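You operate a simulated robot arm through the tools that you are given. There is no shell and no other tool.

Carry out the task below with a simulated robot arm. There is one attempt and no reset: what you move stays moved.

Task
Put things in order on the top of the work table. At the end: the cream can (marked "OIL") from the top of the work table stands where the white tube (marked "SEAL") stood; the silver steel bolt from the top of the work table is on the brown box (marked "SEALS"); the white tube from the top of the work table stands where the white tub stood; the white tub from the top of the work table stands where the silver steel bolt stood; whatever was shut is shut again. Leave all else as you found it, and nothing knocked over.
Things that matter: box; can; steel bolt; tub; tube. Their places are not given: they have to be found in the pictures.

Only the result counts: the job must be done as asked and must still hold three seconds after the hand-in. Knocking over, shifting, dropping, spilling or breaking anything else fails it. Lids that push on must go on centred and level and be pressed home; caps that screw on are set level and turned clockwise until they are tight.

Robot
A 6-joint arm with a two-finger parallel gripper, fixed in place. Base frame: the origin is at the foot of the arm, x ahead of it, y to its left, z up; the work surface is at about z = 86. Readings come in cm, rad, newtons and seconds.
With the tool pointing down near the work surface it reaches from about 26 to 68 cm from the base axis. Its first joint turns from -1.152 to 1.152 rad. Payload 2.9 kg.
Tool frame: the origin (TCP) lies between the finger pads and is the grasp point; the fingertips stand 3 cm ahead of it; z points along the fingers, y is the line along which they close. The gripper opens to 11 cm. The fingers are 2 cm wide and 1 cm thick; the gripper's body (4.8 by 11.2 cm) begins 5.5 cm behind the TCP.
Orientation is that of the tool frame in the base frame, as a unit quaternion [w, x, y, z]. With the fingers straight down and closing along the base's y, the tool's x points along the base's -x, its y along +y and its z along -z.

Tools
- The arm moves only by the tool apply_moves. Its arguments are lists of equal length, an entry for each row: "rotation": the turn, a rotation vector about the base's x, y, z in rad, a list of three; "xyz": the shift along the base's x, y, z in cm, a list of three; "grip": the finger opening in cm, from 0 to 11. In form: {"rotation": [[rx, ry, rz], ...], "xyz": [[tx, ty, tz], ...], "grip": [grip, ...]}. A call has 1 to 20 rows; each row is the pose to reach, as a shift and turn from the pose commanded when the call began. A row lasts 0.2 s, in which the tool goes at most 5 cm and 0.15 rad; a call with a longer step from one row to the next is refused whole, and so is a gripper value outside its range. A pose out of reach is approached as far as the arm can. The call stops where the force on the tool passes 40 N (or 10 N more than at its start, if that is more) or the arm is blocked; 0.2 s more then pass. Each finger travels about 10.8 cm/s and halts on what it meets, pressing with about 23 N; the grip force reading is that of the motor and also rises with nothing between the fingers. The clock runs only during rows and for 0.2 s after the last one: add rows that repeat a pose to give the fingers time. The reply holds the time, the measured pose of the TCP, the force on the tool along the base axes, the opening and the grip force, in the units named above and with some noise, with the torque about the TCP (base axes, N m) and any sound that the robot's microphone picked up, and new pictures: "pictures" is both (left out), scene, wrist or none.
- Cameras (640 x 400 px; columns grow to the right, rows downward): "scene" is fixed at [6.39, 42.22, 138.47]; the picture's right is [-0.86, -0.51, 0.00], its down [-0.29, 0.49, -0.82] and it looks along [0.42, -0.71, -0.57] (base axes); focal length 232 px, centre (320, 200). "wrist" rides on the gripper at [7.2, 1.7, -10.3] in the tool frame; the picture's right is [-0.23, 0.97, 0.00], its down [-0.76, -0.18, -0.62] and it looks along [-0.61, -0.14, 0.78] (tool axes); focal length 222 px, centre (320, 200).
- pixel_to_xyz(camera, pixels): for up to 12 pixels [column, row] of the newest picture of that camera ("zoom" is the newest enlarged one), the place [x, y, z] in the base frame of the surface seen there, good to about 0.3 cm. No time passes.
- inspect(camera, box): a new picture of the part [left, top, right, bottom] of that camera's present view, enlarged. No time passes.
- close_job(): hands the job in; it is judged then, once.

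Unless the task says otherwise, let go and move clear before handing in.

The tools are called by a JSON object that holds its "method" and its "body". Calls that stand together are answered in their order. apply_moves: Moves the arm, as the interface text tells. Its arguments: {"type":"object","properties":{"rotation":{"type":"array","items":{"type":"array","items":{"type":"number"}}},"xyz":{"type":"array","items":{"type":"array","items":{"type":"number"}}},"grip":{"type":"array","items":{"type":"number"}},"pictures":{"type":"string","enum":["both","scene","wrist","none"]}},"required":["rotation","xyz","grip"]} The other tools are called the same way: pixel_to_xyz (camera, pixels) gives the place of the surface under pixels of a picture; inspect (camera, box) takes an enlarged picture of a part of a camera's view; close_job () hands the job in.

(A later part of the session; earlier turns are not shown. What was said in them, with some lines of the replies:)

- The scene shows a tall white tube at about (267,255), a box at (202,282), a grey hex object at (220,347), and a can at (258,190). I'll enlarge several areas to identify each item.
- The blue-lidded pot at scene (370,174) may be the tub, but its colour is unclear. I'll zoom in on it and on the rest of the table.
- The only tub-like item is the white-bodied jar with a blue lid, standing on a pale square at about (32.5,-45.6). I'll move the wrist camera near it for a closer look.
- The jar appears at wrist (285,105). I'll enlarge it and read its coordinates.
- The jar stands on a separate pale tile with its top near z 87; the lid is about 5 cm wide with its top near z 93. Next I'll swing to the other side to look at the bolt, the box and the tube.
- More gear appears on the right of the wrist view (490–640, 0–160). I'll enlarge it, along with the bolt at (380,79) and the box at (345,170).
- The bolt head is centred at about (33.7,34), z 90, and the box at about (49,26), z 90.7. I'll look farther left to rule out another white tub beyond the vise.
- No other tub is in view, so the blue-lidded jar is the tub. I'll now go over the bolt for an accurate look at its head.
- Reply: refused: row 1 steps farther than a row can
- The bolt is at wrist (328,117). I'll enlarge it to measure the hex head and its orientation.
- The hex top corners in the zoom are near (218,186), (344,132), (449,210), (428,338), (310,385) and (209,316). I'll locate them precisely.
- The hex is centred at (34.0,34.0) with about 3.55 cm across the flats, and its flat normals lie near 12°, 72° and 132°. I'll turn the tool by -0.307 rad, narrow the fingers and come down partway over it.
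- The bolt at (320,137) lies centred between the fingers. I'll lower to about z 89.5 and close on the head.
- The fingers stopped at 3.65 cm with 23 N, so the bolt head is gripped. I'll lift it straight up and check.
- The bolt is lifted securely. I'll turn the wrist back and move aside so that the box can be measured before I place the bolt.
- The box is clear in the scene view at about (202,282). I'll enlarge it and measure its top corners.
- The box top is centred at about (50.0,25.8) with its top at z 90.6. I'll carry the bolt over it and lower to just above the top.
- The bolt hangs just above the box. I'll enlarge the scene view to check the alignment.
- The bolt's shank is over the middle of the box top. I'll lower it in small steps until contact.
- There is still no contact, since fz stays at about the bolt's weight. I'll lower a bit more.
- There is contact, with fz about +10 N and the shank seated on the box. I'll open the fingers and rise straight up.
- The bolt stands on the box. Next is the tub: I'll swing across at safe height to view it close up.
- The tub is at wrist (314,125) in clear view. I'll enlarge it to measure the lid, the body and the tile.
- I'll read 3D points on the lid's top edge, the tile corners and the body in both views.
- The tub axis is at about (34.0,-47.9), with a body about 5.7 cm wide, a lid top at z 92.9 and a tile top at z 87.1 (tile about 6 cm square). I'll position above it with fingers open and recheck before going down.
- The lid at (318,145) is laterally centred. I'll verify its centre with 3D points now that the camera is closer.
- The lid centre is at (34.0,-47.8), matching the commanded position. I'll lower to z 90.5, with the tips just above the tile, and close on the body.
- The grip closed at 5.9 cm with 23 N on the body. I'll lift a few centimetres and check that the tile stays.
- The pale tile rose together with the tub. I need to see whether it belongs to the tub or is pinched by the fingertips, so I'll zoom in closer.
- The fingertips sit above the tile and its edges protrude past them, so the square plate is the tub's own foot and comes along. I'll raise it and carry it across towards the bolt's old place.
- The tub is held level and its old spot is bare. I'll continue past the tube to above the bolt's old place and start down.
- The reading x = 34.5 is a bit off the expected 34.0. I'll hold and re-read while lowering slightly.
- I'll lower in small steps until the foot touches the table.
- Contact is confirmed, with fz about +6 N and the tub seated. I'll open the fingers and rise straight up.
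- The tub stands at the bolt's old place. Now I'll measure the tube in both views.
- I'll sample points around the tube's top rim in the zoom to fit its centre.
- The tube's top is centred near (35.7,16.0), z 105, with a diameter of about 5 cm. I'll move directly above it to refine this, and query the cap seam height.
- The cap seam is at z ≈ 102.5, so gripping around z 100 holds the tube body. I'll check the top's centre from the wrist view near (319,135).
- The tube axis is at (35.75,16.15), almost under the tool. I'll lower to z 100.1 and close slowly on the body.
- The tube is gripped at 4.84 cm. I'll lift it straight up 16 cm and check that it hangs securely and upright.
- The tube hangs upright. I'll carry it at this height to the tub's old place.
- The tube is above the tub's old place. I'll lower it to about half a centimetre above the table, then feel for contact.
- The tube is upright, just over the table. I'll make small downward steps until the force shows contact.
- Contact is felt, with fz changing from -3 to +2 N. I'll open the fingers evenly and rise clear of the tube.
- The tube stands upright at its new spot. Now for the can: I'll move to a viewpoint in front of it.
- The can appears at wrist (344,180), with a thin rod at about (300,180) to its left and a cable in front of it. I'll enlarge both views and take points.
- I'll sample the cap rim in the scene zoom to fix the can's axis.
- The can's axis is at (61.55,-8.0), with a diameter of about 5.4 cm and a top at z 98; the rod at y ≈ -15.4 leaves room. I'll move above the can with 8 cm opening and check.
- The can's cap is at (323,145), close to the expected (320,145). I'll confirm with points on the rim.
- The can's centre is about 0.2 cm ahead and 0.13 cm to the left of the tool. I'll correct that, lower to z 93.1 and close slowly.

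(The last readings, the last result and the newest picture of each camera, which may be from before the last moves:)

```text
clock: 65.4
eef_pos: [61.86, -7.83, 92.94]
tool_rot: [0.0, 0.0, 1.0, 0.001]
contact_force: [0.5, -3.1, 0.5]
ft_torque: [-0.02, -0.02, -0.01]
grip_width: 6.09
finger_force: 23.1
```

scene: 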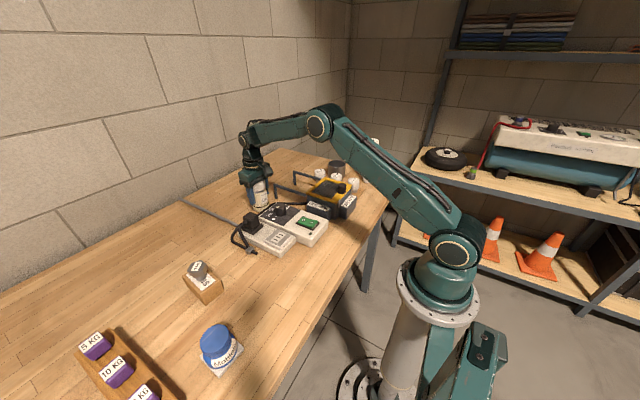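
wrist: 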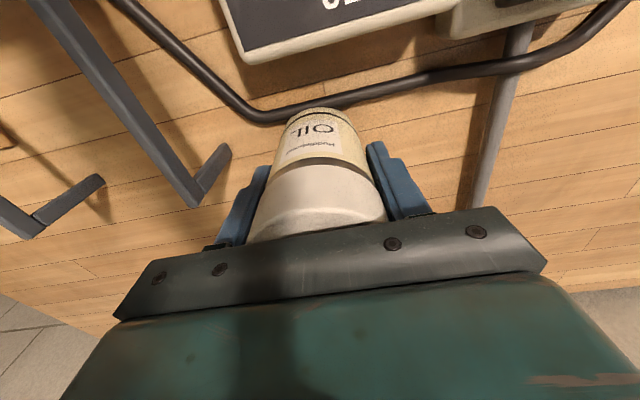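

The grip closed at 6.09 cm. I'll lift a few centimetres and check that the whole can comes up, not only its cap.

{"method": "apply_moves", "body": {"rotation": [[0, 0, 0], [0, 0, 0], [0, 0, 0], [0, 0, 0]], "xyz": [[0, 0, 0.5], [0, 0, 1.5], [0, 0, 3], [0, 0, 3]], "grip": [4.6, 4.6, 4.6, 4.6]}}

{"method": "inspect", "body": {"camera": "scene", "box": [220, 150, 300, 220]}}

```text
clock: 66.4
eef_pos: [61.81, -7.82, 96.07]
tool_rot: [0.001, 0.0, 1.0, -0.001]
contact_force: [-0.6, -1.0, -4.9]
ft_torque: [-0.01, 0.0, -0.01]
grip_width: 6.09
finger_force: 22.5
```

scene: 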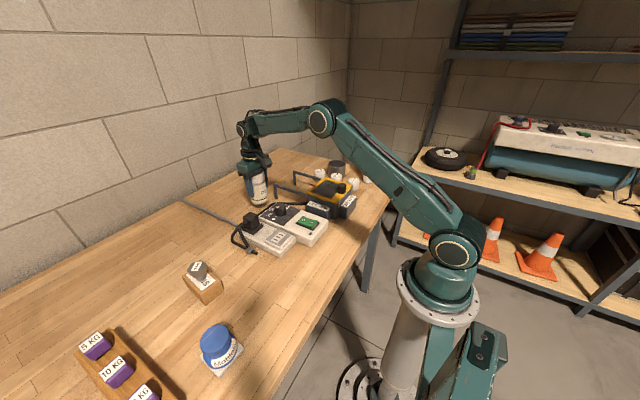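
wrist: 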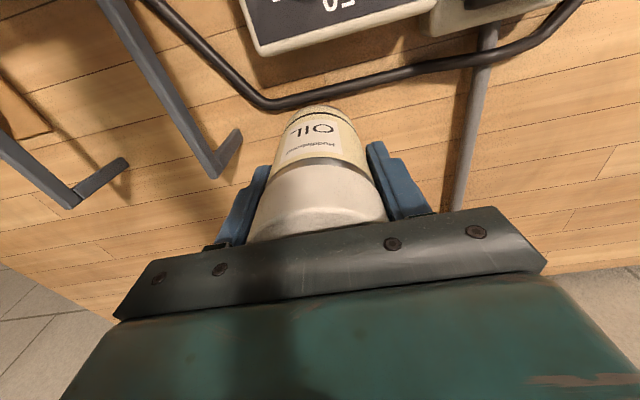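

```text
5.71 times, centred on (260, 185) of scene
```

zoom: 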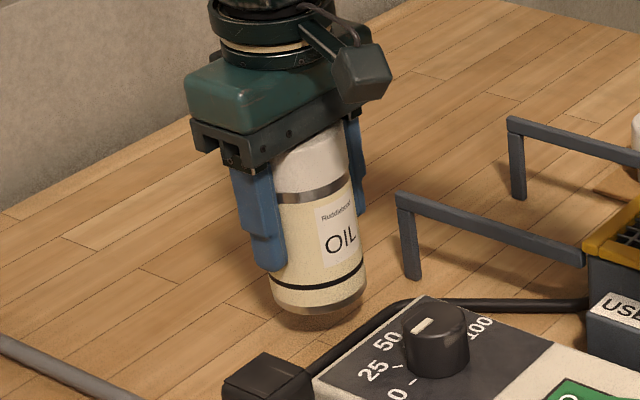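

The whole can is lifted. I'll raise it well above the control box and carry it to the tube's old place.

{"method": "apply_moves", "body": {"rotation": [[0, 0, 0], [0, 0, 0], [0, 0, 0], [0, 0, 0], [0, 0, 0], [0, 0, 0], [0, 0, 0], [0, 0, 0], [0, 0, 0], [0, 0, 0], [0, 0, 0], [0, 0, 0], [0, 0, 0], [0, 0, 0], [0, 0, 0]], "xyz": [[0, 0, 4], [0, 0, 8], [0, 0, 12], [0, 0, 14], [-2.6, 2.4, 14], [-5.2, 4.8, 14], [-7.8, 7.2, 14], [-10.4, 9.6, 14], [-13, 12, 14], [-15.6, 14.4, 14], [-18.2, 16.8, 14], [-20.8, 19.2, 14], [-23.4, 21.6, 14], [-26, 23.97, 14], [-26, 23.97, 14]], "grip": [4.6, 4.6, 4.6, 4.6, 4.6, 4.6, 4.6, 4.6, 4.6, 4.6, 4.6, 4.6, 4.6, 4.6, 4.6]}}

```text
clock: 69.6
eef_pos: [35.84, 16.18, 109.73]
tool_rot: [0.0, 0.0, 1.0, 0.0]
contact_force: [0.2, 0.2, -4.1]
ft_torque: [0.0, 0.01, 0.01]
grip_width: 6.06
finger_force: 22.9
```

scene: 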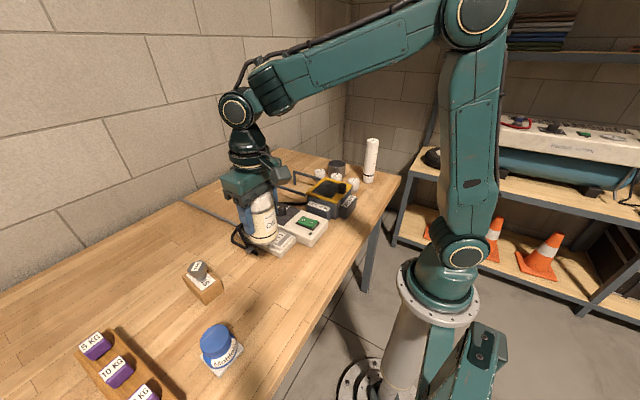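
wrist: 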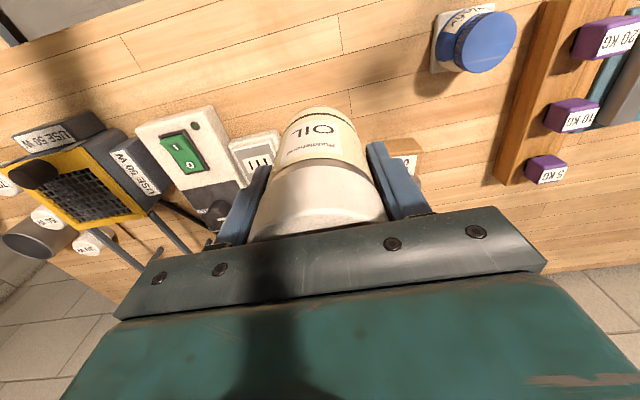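

Before lowering, I'll check how close the socket box and the cable clip are to the can's place and to the fingers.

{"method": "inspect", "body": {"camera": "scene", "box": [230, 205, 330, 285]}}

{"method": "pixel_to_xyz", "body": {"camera": "wrist", "pixels": [[229, 148], [275, 132], [283, 150], [245, 180], [258, 148], [192, 115], [215, 108], [400, 142], [392, 150], [420, 145]]}}

{"method": "pixel_to_xyz", "body": {"camera": "scene", "pixels": [[295, 238], [274, 255], [285, 248], [255, 250], [250, 252], [240, 243], [272, 250], [296, 243]]}}

```text
5.00 times, centred on (280, 245) of scene
```

zoom: 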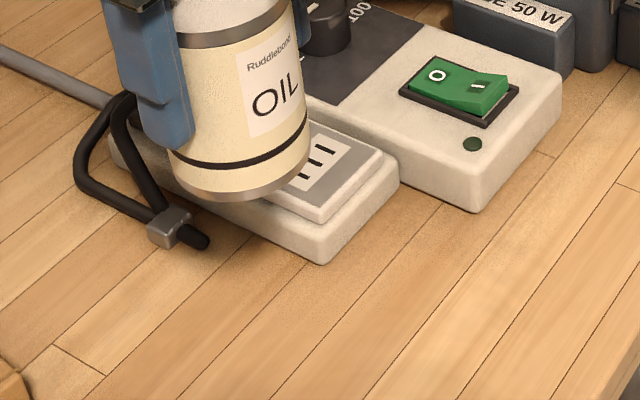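

```text
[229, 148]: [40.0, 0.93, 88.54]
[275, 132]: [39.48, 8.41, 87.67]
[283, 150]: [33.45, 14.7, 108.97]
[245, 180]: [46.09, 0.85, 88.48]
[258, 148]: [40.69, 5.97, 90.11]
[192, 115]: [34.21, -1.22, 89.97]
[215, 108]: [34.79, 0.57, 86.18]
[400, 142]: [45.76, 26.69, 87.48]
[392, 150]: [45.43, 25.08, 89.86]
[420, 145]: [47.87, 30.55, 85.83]
```

```text
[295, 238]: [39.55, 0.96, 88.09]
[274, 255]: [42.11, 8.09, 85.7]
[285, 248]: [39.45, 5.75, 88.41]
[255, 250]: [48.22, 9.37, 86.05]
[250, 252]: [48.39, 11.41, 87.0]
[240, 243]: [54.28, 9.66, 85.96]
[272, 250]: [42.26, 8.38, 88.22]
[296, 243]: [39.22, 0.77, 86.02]
```

Everything is well clear: the socket corner is at (39.5,8.5) and the box is beyond (45.4,23). I'll lower the can to just above the table.

{"method": "apply_moves", "body": {"rotation": [[0, 0, 0], [0, 0, 0], [0, 0, 0], [0, 0, 0], [0, 0, 0], [0, 0, 0], [0, 0, 0]], "xyz": [[0, 0, -3], [0, 0, -7], [0, 0, -11], [0, 0, -14.5], [0, 0, -16], [0, 0, -16.6], [0, 0, -16.6]], "grip": [4.6, 4.6, 4.6, 4.6, 4.6, 4.6, 4.6]}}

{"method": "apply_moves", "body": {"rotation": [[0, 0, 0], [0, 0, 0], [0, 0, 0]], "xyz": [[0, 0, -0.2], [0, 0, -0.3], [0, 0, -0.3]], "grip": [4.6, 4.6, 4.6], "pictures": "none"}}

```text
clock: 71.2
eef_pos: [35.71, 16.43, 93.33]
tool_rot: [0.0, 0.0, 1.0, 0.0]
contact_force: [-0.9, -0.2, -4.4]
ft_torque: [-0.02, 0.0, 0.0]
grip_width: 6.07
finger_force: 23.0
```

scene: 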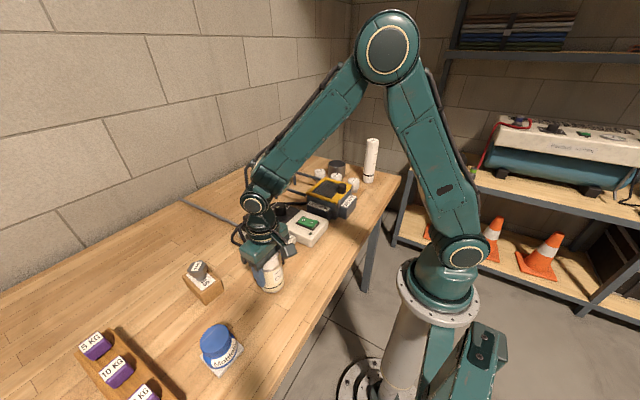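
wrist: 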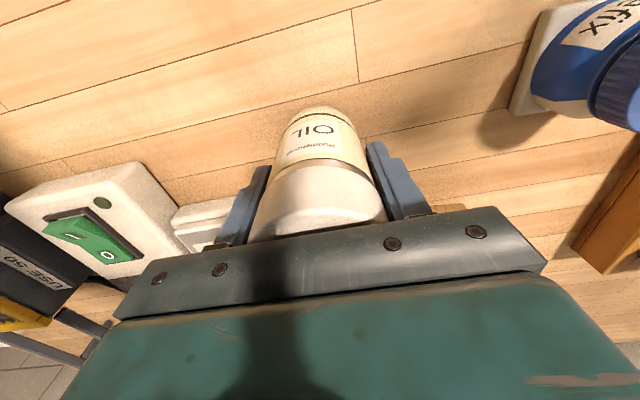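

```text
clock: 72.0
eef_pos: [35.77, 16.19, 93.23]
tool_rot: [0.0, 0.0, 1.0, 0.001]
contact_force: [0.1, 0.7, -3.7]
ft_torque: [0.03, 0.01, -0.02]
grip_width: 6.08
finger_force: 22.8
```

The can is about a millimetre above the table, as fz still shows its weight. I'll step down for contact.

{"method": "apply_moves", "body": {"rotation": [[0, 0, 0], [0, 0, 0]], "xyz": [[0, 0, -0.1], [0, 0, -0.1]], "grip": [4.6, 4.6], "pictures": "none"}}

```text
clock: 72.6
eef_pos: [35.83, 16.25, 93.22]
tool_rot: [0.0, 0.0, 1.0, 0.001]
contact_force: [0.4, 0.6, -3.1]
ft_torque: [0.01, 0.03, 0.01]
grip_width: 6.1
finger_force: 22.9
```

{"method": "apply_moves", "body": {"rotation": [[0, 0, 0], [0, 0, 0]], "xyz": [[0, 0, -0.1], [0, 0, -0.1]], "grip": [4.6, 4.6], "pictures": "none"}}

```text
clock: 73.2
eef_pos: [35.8, 16.16, 93.1]
tool_rot: [0.0, -0.001, 1.0, 0.001]
contact_force: [-0.9, 1.3, -5.4]
ft_torque: [-0.01, 0.01, 0.02]
grip_width: 6.1
finger_force: 22.4
```

There is still no contact, so I'll continue with another small step.

{"method": "apply_moves", "body": {"rotation": [[0, 0, 0], [0, 0, 0]], "xyz": [[0, 0, -0.1], [0, 0, -0.1]], "grip": [4.6, 4.6], "pictures": "none"}}

```text
clock: 73.8
eef_pos: [35.87, 16.16, 92.95]
tool_rot: [0.0, -0.001, 1.0, 0.0]
contact_force: [0.7, 0.1, -4.0]
ft_torque: [0.02, 0.03, -0.02]
grip_width: 6.05
finger_force: 22.7
```

{"method": "apply_moves", "body": {"rotation": [[0, 0, 0], [0, 0, 0]], "xyz": [[0, 0, -0.1], [0, 0, -0.1]], "grip": [4.6, 4.6], "pictures": "none"}}

{"method": "inspect", "body": {"camera": "scene", "box": [230, 230, 310, 300]}}

```text
clock: 74.4
eef_pos: [35.76, 16.29, 92.85]
tool_rot: [-0.001, -0.001, 1.0, 0.0]
contact_force: [0.8, -0.1, -3.0]
ft_torque: [0.01, -0.02, -0.05]
grip_width: 6.07
finger_force: 22.9
```

```text
5.71 times, centred on (270, 265) of scene
```

zoom: 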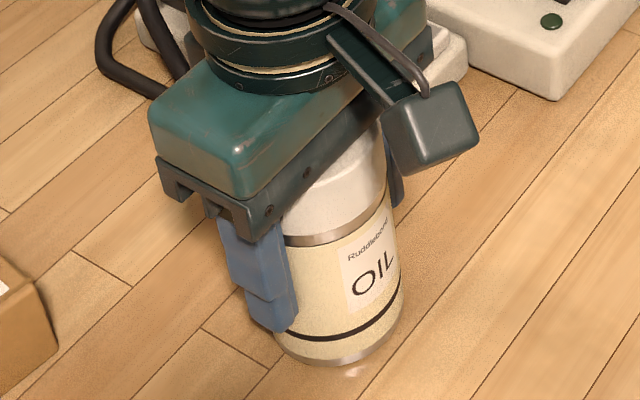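

The can is almost touching, with a tiny reflection gap near (350,370) in the zoom. One more small step should do it.

{"method": "apply_moves", "body": {"rotation": [[0, 0, 0], [0, 0, 0]], "xyz": [[0, 0, -0.1], [0, 0, -0.1]], "grip": [4.6, 4.6], "pictures": "none"}}

```text
clock: 75.0
eef_pos: [35.84, 16.21, 92.93]
tool_rot: [0.001, 0.0, 1.0, 0.001]
contact_force: [1.5, -1.9, 13.0]
ft_torque: [0.17, 0.23, 0.11]
grip_width: 6.07
finger_force: 23.1
```

Contact is firm at +13 N. I'll ease up slightly, open the fingers evenly and rise clear.

{"method": "apply_moves", "body": {"rotation": [[0, 0, 0], [0, 0, 0], [0, 0, 0], [0, 0, 0], [0, 0, 0], [0, 0, 0], [0, 0, 0], [0, 0, 0], [0, 0, 0], [0, 0, 0], [0, 0, 0]], "xyz": [[0, 0, 0.07], [0, 0, 0.07], [0, 0, 0.07], [0, 0, 0.07], [0, 0, 0.07], [0, 0, 1.5], [0, 0, 4], [0, 0, 8], [0, 0, 12], [0, 0, 16], [0, 0, 20]], "grip": [5.9, 6.2, 6.8, 7.5, 8, 8, 8, 8, 8, 8, 8]}}

```text
clock: 77.4
eef_pos: [36.02, 15.99, 112.57]
tool_rot: [0.0, 0.001, 1.0, 0.0]
contact_force: [-0.9, -1.0, 0.0]
ft_torque: [0.0, -0.02, 0.02]
grip_width: 7.99
finger_force: 0.0
```

scene: 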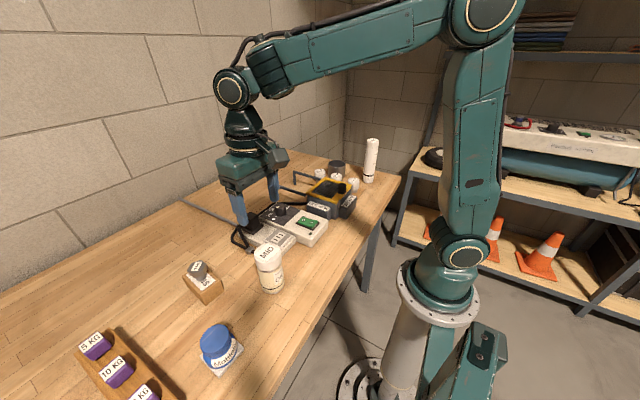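
wrist: 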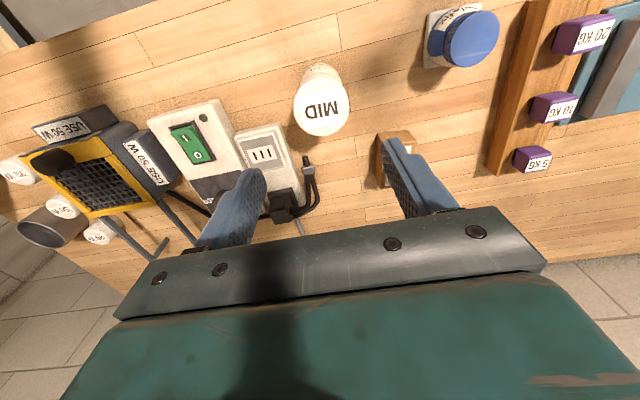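

The can stands at the tube's old place. I'll move the arm to its starting pose and check every item.

{"method": "apply_moves", "body": {"rotation": [[0, 0, 0], [0, 0, 0], [0, 0, 0], [0, 0, 0], [0, 0, 0], [0, 0, 0], [0, 0, 0], [0, 0, 0], [0, 0, 0]], "xyz": [[0, 0, 4], [0, -4, 7.5], [0, -8, 7.5], [0, -12, 7.5], [0, -16, 7.5], [0, -20, 7.5], [-0.5, -24, 7.5], [-0.7, -27.6, 7.5], [-0.7, -27.6, 7.5]], "grip": [8, 8, 9, 10, 11, 11, 11, 11, 11]}}

{"method": "inspect", "body": {"camera": "scene", "box": [170, 230, 310, 390]}}

{"method": "inspect", "body": {"camera": "scene", "box": [230, 125, 410, 240]}}

{"method": "pixel_to_xyz", "body": {"camera": "scene", "pixels": [[268, 256], [272, 286], [216, 338], [370, 181], [372, 141], [198, 267], [205, 290], [371, 178]]}}

```text
refused: row 2 steps farther than a row can; nothing moved
```

```text
2.50 times, centred on (240, 310) of scene
```

zoom: 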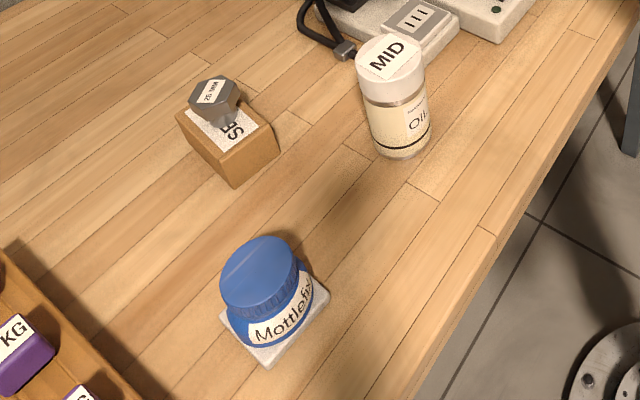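

```text
3.48 times, centred on (320, 182) of scene
```

zoom: 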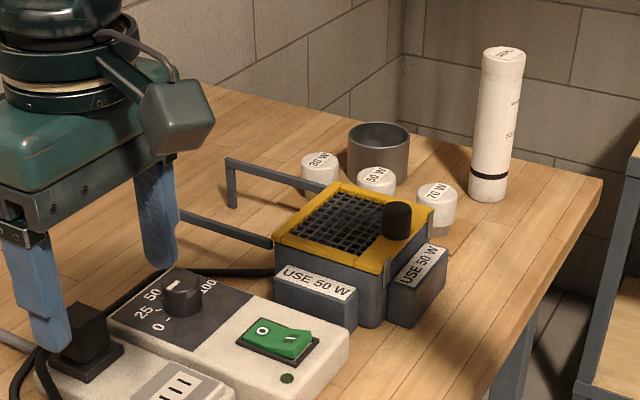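

```text
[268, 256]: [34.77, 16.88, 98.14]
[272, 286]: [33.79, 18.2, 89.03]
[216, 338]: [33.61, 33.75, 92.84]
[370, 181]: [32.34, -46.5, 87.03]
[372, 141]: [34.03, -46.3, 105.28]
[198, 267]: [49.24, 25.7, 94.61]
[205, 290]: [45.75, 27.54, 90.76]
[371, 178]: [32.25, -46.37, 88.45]
```

Bolt, tub, can and tube all stand upright where they should be. I'll back the arm away in shorter steps and do a last check from the start pose.

{"method": "apply_moves", "body": {"rotation": [[0, 0, 0], [0, 0, 0], [0, 0, 0], [0, 0, 0], [0, 0, 0], [0, 0, 0], [0, 0, 0], [0, 0, 0], [0, 0, 0], [0, 0, 0]], "xyz": [[0, 0, 4], [0, 0, 7.5], [0, -4, 7.5], [0, -8, 7.5], [0, -12, 7.5], [0, -16, 7.5], [0, -20, 7.5], [-0.5, -24, 7.5], [-0.7, -27.6, 7.5], [-0.7, -27.6, 7.5]], "grip": [8, 8, 8, 9, 10, 11, 11, 11, 11, 11]}}

{"method": "inspect", "body": {"camera": "scene", "box": [170, 140, 400, 390]}}

{"method": "pixel_to_xyz", "body": {"camera": "wrist", "pixels": [[320, 100]]}}

```text
clock: 79.6
eef_pos: [35.21, -11.6, 120.31]
tool_rot: [0.0, -0.002, 1.0, 0.0]
contact_force: [-0.2, -1.1, 0.0]
ft_torque: [0.0, 0.01, 0.0]
grip_width: 11.01
finger_force: 0.1
```

scene: 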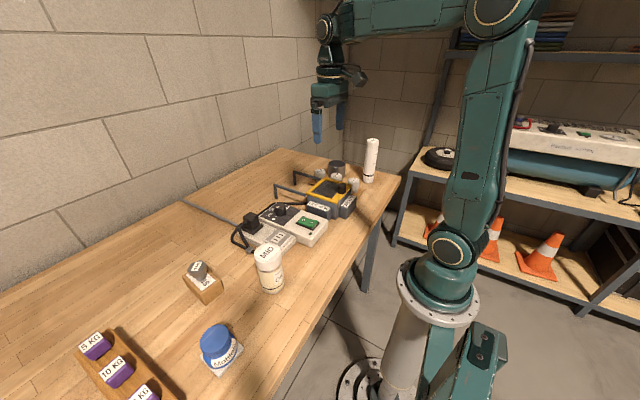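
wrist: 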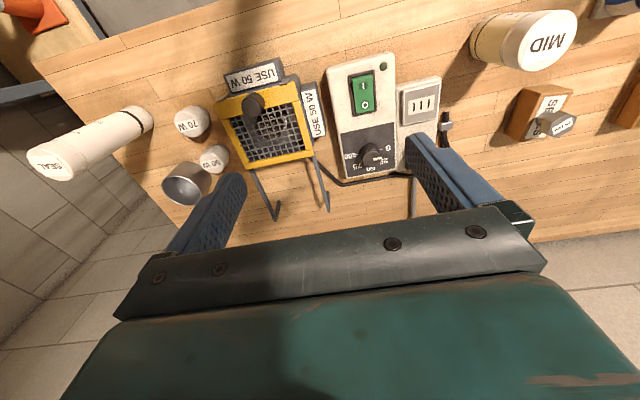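

```text
1.60 times, centred on (285, 265) of scene
```

zoom: 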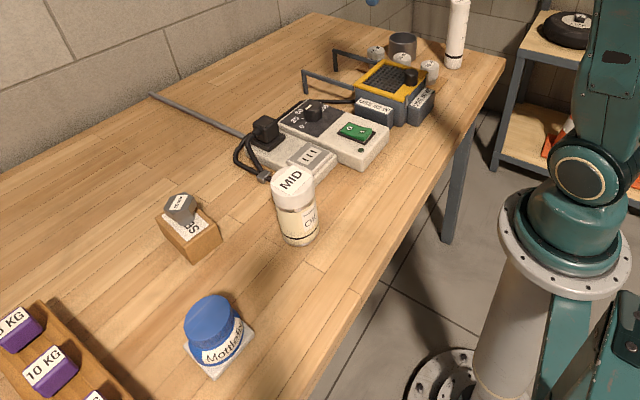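

```text
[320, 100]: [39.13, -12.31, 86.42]
```

The final pictures show the can at (270,270), the bolt on the box at (200,270), the tub at (218,345) and the tube at (370,160). All are upright, their lids are still on and nothing else has moved, so I'm handing in.

{"method": "close_job", "body": {}}

```text
The job is handed in.
```

The rearrangement is done and handed in. In the last pictures everything was upright, the lids looked shut and nothing else had moved. I haven't seen the judging result.

| Item | Where it stands now |
|---|---|
| Silver steel bolt | on top of the brown "SEALS" box, head up |
| White tub | where the bolt stood |
| White "SEAL" tube | where the tub stood |
| Cream "OIL" can | where the tube stood |

- **Which tub:** I took the "white tub" to be the white jar with the blue lid, labelled "Mottlefix". I saw no other tub on the table.
- **Tub's base:** the pale square tile under the tub came up with it when I lifted it. I treated it as the tub's own foot, so it moved with the tub and the tube stands directly on the table.
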